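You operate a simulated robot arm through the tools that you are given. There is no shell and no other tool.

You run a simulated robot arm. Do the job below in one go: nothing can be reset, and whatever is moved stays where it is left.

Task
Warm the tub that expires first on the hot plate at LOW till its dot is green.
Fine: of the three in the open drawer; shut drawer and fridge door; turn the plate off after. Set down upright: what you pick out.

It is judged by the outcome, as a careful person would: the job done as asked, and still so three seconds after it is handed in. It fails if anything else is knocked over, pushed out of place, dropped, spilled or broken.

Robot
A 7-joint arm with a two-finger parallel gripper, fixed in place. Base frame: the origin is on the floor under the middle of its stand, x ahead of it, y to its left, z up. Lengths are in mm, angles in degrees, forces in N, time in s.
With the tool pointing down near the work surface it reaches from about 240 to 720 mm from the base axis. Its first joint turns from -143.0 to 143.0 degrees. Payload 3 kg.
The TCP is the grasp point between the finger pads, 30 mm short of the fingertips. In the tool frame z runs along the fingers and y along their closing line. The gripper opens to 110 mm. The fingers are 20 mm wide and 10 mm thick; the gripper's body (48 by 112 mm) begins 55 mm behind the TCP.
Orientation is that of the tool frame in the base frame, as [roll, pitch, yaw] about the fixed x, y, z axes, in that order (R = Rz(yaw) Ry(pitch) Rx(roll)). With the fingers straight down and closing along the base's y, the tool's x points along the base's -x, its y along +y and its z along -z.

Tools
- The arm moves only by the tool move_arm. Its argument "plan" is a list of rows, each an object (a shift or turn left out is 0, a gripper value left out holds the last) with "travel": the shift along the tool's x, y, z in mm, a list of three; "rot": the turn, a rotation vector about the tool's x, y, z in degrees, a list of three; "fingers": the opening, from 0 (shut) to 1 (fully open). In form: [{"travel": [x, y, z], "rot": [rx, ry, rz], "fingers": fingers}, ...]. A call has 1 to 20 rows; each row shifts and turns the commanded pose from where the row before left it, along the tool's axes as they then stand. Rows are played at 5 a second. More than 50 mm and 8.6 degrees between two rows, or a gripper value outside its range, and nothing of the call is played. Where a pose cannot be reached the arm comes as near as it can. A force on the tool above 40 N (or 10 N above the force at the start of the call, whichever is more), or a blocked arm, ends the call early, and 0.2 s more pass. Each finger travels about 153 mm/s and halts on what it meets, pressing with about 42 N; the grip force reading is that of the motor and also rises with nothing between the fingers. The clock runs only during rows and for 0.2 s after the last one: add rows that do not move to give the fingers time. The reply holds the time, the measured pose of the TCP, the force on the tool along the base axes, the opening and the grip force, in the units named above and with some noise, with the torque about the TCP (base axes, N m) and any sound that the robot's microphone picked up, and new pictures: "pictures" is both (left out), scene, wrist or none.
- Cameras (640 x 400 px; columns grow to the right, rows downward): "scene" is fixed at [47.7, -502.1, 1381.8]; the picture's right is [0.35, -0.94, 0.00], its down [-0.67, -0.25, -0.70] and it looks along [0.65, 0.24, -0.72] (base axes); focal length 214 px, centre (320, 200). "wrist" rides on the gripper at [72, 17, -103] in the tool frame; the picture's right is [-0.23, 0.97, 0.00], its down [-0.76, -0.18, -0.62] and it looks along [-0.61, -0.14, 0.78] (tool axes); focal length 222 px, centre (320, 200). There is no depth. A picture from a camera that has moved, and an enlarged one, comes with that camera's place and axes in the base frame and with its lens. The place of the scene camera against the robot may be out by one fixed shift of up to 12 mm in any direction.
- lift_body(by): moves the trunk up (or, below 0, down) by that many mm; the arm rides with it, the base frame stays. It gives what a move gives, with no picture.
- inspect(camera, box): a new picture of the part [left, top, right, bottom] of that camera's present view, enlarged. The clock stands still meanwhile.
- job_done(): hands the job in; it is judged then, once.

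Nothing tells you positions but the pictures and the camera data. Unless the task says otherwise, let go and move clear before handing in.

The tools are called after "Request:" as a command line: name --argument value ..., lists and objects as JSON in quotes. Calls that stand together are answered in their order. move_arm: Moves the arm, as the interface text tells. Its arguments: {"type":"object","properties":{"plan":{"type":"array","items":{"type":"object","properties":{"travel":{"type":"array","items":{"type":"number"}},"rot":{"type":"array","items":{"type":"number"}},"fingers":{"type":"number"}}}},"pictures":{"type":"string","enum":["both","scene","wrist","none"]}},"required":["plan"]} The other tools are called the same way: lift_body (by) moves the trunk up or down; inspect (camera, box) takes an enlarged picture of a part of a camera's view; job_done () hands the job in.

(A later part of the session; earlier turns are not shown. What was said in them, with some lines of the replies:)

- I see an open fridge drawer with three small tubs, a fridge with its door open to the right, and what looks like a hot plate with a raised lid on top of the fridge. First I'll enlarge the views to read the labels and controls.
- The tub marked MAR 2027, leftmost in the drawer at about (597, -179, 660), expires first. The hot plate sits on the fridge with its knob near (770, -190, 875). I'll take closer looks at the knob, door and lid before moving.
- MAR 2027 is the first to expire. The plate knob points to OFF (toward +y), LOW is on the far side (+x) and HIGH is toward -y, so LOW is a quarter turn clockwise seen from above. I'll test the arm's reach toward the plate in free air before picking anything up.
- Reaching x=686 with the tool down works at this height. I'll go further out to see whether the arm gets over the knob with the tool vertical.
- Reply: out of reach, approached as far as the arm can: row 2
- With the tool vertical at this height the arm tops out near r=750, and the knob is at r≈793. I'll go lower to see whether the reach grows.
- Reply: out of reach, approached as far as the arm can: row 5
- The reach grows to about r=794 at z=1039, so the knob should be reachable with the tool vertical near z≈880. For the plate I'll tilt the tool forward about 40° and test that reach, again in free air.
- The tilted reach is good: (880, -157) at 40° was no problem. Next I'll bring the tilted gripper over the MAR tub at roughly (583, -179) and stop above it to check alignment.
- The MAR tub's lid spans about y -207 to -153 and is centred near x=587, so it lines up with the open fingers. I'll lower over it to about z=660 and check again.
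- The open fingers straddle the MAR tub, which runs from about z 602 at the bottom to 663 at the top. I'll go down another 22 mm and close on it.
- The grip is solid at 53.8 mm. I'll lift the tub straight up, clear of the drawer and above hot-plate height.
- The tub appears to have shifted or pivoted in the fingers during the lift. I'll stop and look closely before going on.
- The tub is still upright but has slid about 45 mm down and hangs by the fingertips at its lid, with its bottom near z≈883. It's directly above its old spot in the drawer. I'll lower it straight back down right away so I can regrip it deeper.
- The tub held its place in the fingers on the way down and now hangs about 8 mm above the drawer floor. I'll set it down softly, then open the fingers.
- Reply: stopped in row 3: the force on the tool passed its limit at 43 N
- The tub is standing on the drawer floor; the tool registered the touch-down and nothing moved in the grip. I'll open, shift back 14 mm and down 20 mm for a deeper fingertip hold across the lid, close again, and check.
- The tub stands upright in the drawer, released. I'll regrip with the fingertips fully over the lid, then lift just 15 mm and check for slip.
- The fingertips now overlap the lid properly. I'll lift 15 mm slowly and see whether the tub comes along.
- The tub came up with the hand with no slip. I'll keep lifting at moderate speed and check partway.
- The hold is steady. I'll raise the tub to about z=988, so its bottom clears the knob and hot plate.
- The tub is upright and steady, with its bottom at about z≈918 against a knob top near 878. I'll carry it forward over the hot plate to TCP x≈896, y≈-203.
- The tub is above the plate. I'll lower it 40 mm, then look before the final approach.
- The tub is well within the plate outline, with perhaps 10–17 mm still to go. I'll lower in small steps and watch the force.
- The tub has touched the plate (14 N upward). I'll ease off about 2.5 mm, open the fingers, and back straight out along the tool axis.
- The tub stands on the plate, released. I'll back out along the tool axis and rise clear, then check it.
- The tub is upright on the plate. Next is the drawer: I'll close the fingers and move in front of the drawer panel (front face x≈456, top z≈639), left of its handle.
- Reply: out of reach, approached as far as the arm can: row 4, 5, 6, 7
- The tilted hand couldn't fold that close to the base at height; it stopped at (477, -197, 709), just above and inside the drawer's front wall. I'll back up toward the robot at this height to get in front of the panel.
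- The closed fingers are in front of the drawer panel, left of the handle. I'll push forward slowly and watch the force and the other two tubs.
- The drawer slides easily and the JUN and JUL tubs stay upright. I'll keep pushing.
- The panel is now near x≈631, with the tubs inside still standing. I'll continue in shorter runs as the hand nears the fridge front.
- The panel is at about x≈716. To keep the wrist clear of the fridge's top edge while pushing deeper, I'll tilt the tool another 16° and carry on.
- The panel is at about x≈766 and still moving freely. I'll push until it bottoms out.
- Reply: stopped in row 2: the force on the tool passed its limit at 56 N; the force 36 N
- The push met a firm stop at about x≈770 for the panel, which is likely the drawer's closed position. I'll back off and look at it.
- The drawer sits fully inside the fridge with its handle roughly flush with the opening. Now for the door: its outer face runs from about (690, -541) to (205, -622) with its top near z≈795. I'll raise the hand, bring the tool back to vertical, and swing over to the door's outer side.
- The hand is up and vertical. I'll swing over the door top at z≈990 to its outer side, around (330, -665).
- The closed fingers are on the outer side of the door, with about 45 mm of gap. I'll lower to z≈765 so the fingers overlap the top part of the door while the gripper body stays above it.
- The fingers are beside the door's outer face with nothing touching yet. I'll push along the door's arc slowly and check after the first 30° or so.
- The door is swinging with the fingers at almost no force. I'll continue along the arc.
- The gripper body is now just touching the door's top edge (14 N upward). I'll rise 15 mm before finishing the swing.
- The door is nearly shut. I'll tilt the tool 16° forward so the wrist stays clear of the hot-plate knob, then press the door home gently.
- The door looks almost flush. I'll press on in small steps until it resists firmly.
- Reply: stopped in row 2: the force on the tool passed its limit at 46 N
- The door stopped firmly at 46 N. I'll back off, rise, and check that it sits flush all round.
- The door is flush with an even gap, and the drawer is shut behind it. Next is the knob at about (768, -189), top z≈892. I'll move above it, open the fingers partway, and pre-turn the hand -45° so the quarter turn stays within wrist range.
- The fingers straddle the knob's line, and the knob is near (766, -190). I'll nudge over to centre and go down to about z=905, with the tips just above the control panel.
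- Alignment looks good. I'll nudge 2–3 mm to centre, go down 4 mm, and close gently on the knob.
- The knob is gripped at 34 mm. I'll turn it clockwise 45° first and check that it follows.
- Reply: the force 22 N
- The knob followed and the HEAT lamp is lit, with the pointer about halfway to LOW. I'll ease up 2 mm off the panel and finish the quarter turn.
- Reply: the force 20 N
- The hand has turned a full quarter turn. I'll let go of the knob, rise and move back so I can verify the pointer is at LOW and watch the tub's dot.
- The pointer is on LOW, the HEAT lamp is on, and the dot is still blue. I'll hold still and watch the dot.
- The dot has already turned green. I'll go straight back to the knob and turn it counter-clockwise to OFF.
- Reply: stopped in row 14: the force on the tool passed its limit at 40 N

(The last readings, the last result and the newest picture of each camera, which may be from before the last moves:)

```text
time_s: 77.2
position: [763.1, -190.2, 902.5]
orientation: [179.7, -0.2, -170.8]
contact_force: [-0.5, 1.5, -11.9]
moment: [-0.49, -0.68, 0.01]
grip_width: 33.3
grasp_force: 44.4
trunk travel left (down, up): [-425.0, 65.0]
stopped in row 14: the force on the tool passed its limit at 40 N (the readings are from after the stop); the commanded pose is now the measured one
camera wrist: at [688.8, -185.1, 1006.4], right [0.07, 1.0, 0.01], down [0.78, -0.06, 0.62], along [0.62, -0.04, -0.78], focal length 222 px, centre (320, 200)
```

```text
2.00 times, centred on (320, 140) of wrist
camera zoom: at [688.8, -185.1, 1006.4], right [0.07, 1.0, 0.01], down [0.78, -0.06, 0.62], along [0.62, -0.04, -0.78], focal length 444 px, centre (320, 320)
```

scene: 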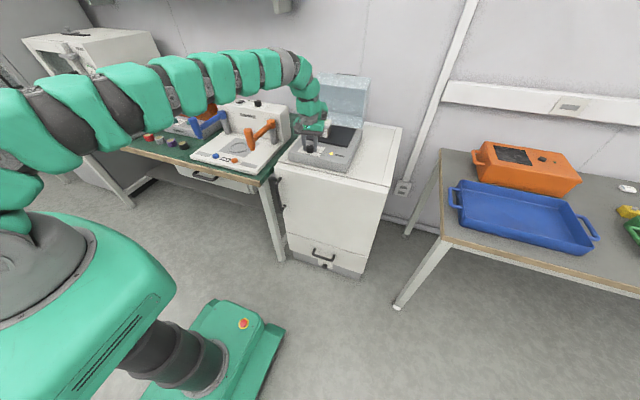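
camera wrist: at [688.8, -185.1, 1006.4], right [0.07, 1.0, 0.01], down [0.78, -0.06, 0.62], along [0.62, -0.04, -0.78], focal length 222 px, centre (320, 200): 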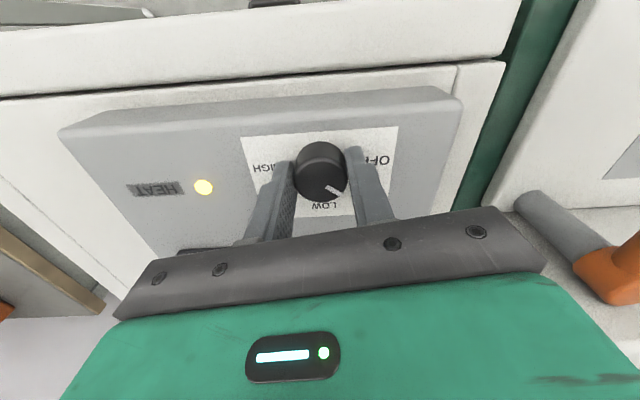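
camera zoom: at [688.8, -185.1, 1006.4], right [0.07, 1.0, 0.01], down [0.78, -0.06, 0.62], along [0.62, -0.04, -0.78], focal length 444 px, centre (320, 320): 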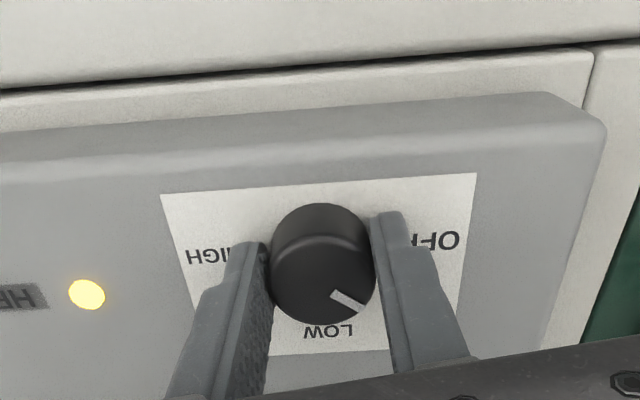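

The turn stopped partway on a side force, with the dot still green. I'll continue the remaining 36° to OFF.

Request:
move_arm --plan '[{"travel": [0, 0, -1], "rot": [0, 0, -7.2]}, {"rot": [0, 0, -7.2]}, {"rot": [0, 0, -7.2]}, {"rot": [0, 0, -7.2]}, {"rot": [0, 0, -7.2]}]' --pictures "both"

Request:
inspect --camera "scene" --box '[280, 100, 360, 170]'

Request:
inspect --camera "wrist" --box '[160, 40, 480, 240]'

```text
time_s: 78.4
position: [763.1, -191.2, 901.5]
orientation: [179.7, 0.2, -134.9]
contact_force: [-2.1, -2.9, -24.5]
moment: [-1.0, -0.26, -0.01]
grip_width: 33.5
grasp_force: 44.7
trunk travel left (down, up): [-425.0, 65.0]
camera wrist: at [700.5, -230.9, 1006.3], right [-0.53, 0.85, 0.01], down [0.66, 0.41, 0.62], along [0.53, 0.34, -0.78], focal length 222 px, centre (320, 200)
```

scene: 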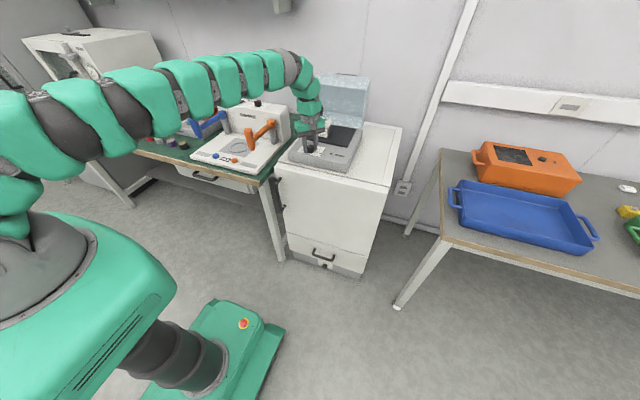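
wrist: 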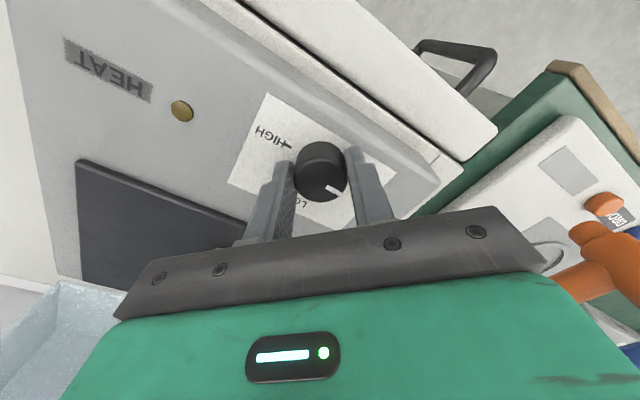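

```text
5.71 times, centred on (320, 135) of scene
camera zoom: at [47.7, -502.1, 1381.8], right [0.35, -0.94, 0.0], down [-0.67, -0.25, -0.7], along [0.65, 0.24, -0.72], focal length 1226 px, centre (320, 571)
```

zoom: 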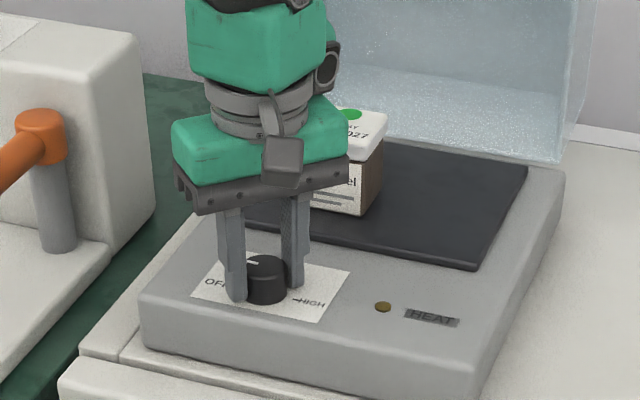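

```text
2.00 times, centred on (320, 140) of wrist
camera zoom: at [700.5, -230.9, 1006.3], right [-0.53, 0.85, 0.01], down [0.66, 0.41, 0.62], along [0.53, 0.34, -0.78], focal length 444 px, centre (320, 320)
```

zoom: 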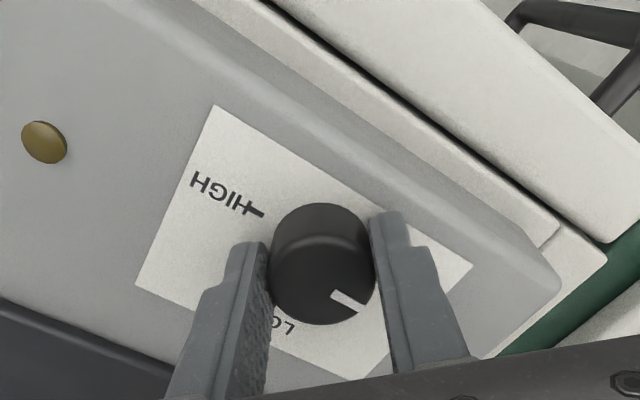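

The lamp is out, the pointer is back at OFF and the dot is green. I'll release the knob, rise and pull back, then verify everything.

Request:
move_arm --plan '[{"travel": [0, 0, 0], "fingers": 0.55}, {"travel": [0, 0, 0]}, {"travel": [0, 0, -10]}, {"travel": [0, 0, -40]}, {"travel": [0, 0, -45]}, {"travel": [35, 35, 0]}, {"travel": [35, 35, 0]}, {"travel": [35, 35, 0]}, {"travel": [0, 0, 0]}]' --pictures "both"

Request:
inspect --camera "scene" --box '[280, 100, 360, 170]'

Request:
inspect --camera "scene" --box '[300, 135, 330, 160]'

Request:
inspect --camera "scene" --box '[260, 130, 420, 290]'

```text
time_s: 80.4
position: [613.2, -191.4, 1000.6]
orientation: [179.9, 0.2, -134.8]
contact_force: [-0.2, 0.4, 0.3]
moment: [0.0, -0.02, 0.0]
grip_width: 60.4
grasp_force: 0.1
trunk travel left (down, up): [-425.0, 65.0]
camera wrist: at [550.0, -230.3, 1103.8], right [-0.53, 0.85, 0.0], down [0.66, 0.41, 0.63], along [0.53, 0.33, -0.78], focal length 222 px, centre (320, 200)
```

scene: 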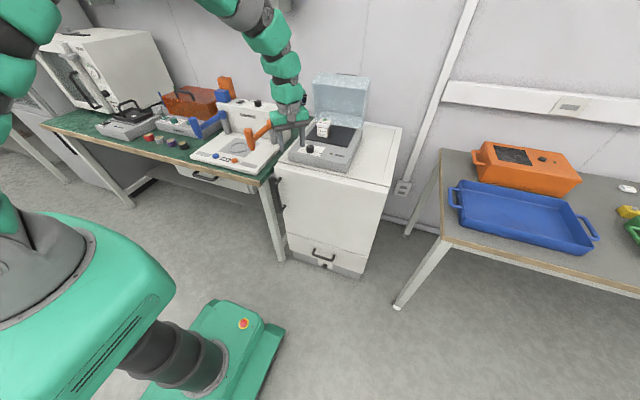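
wrist: 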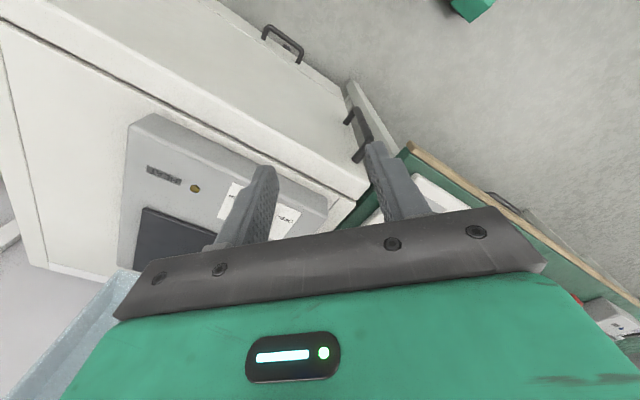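

```text
5.71 times, centred on (320, 135) of scene
camera zoom: at [47.7, -502.1, 1381.8], right [0.35, -0.94, 0.0], down [-0.67, -0.25, -0.7], along [0.65, 0.24, -0.72], focal length 1226 px, centre (320, 571)
```

zoom: 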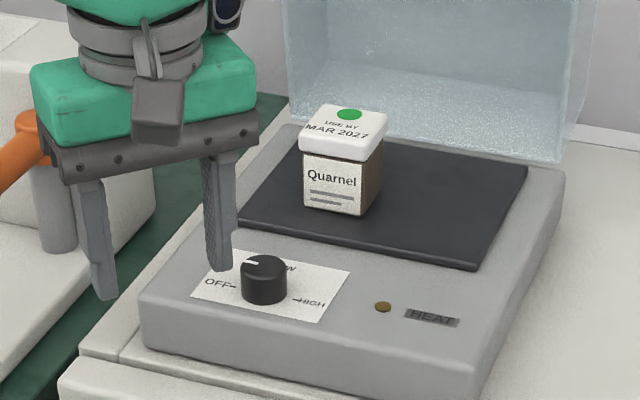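

```text
16.00 times, centred on (315, 148) of scene
camera zoom: at [47.7, -502.1, 1381.8], right [0.35, -0.94, 0.0], down [-0.67, -0.25, -0.7], along [0.65, 0.24, -0.72], focal length 3432 px, centre (400, 1040)
```

zoom: 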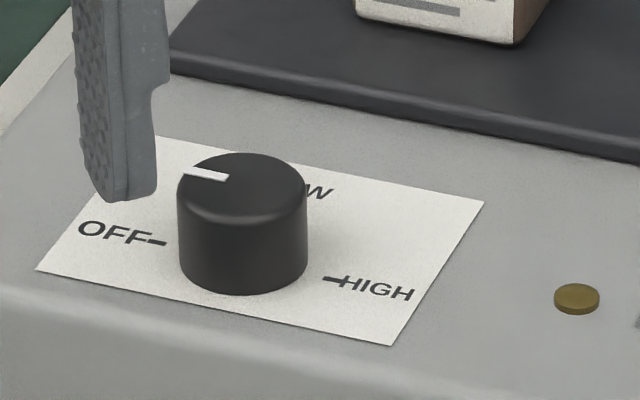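

```text
2.50 times, centred on (340, 210) of scene
camera zoom: at [47.7, -502.1, 1381.8], right [0.35, -0.94, 0.0], down [-0.67, -0.25, -0.7], along [0.65, 0.24, -0.72], focal length 536 px, centre (270, 175)
```

zoom: 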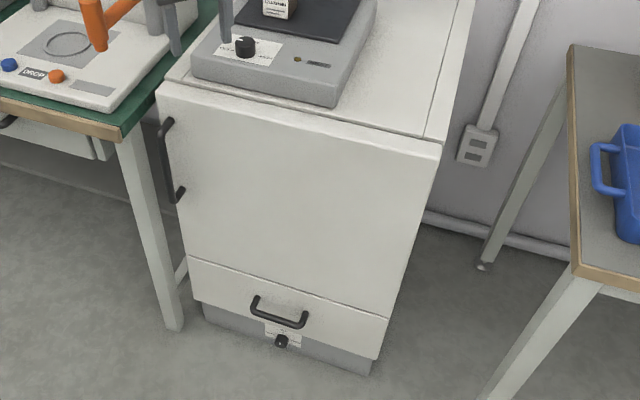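

All is as asked so far: dot green, plate OFF, lamp out, door and drawer shut. I'll move the arm well clear and wait a few seconds to be sure the dot stays green.

Request:
move_arm --plan '[{"travel": [25, 25, -30]}, {"travel": [25, 25, -30]}, {"travel": [0, 0, -40]}, {"travel": [0, 0, 0]}, {"travel": [0, 0, 0]}, {"travel": [0, 0, 0]}, {"travel": [0, 0, 0]}, {"travel": [0, 0, 0]}, {"travel": [0, 0, 0]}, {"travel": [0, 0, 0]}, {"travel": [0, 0, 0]}, {"travel": [0, 0, 0]}, {"travel": [0, 0, 0]}, {"travel": [0, 0, 0]}, {"travel": [0, 0, 0]}]' --pictures "scene"

Request:
inspect --camera "scene" --box '[280, 100, 360, 170]'

Request:
inspect --camera "scene" --box '[260, 140, 420, 280]'

```text
time_s: 83.6
position: [546.5, -194.3, 1098.9]
orientation: [179.8, 0.2, -134.9]
contact_force: [-0.2, -0.1, 0.5]
moment: [-0.05, 0.0, 0.0]
grip_width: 60.4
grasp_force: 0.1
trunk travel left (down, up): [-425.0, 65.0]
```

scene: 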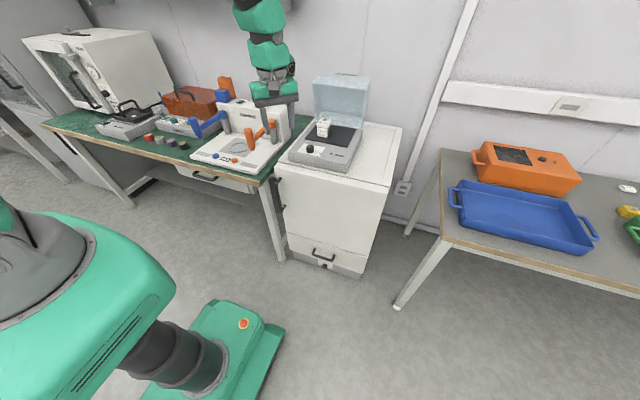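

```text
5.71 times, centred on (320, 135) of scene
camera zoom: at [47.7, -502.1, 1381.8], right [0.35, -0.94, 0.0], down [-0.67, -0.25, -0.7], along [0.65, 0.24, -0.72], focal length 1226 px, centre (320, 571)
```

zoom: 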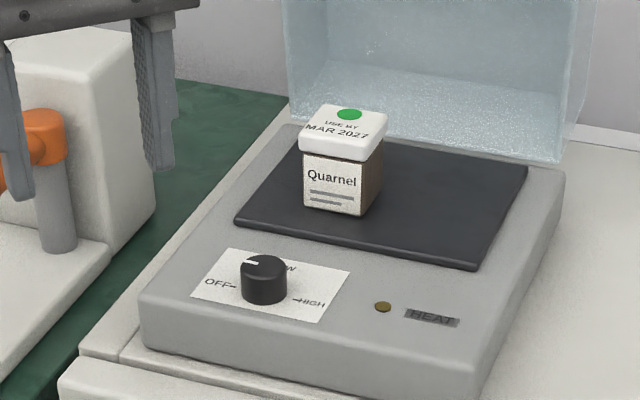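

```text
2.86 times, centred on (340, 210) of scene
camera zoom: at [47.7, -502.1, 1381.8], right [0.35, -0.94, 0.0], down [-0.67, -0.25, -0.7], along [0.65, 0.24, -0.72], focal length 613 px, centre (263, 171)
```

zoom: 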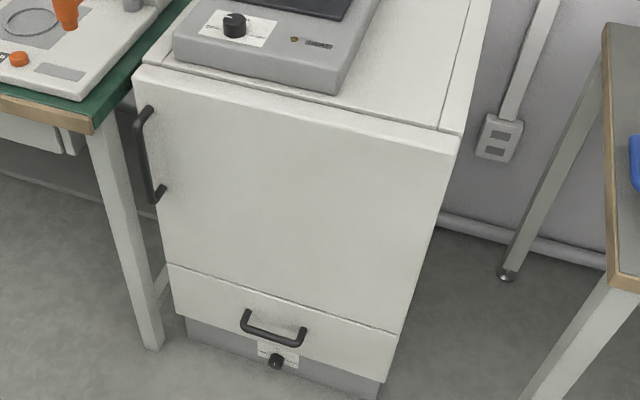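

The MAR 2027 tub stands upright on the plate, and its dot is still green more than five seconds after switch-off. The knob is at OFF with the lamp out, the drawer and fridge door are shut, and the arm is clear, so I'm handing the job in.

Request:
job_done

```text
The job is handed in.
```

The MAR 2027 tub, the first of the three to expire, was warmed on the hot plate at LOW until its dot turned green. I handed the job in.

- **Tub:** it stands upright on the plate. The dot was still green about five seconds after the plate went off.
- **Hot plate:** the knob is back at OFF and the HEAT lamp is out.
- **Fridge:** the drawer stopped firmly when pushed in, and the door closed flush over it. The JUN and JUL tubs were still upright inside when I last saw them, before the door shut.

On the first lift the tub slid about 45 mm down in the fingers. I lowered it back into its place in the drawer and gripped it again. Nothing was dropped or knocked over.
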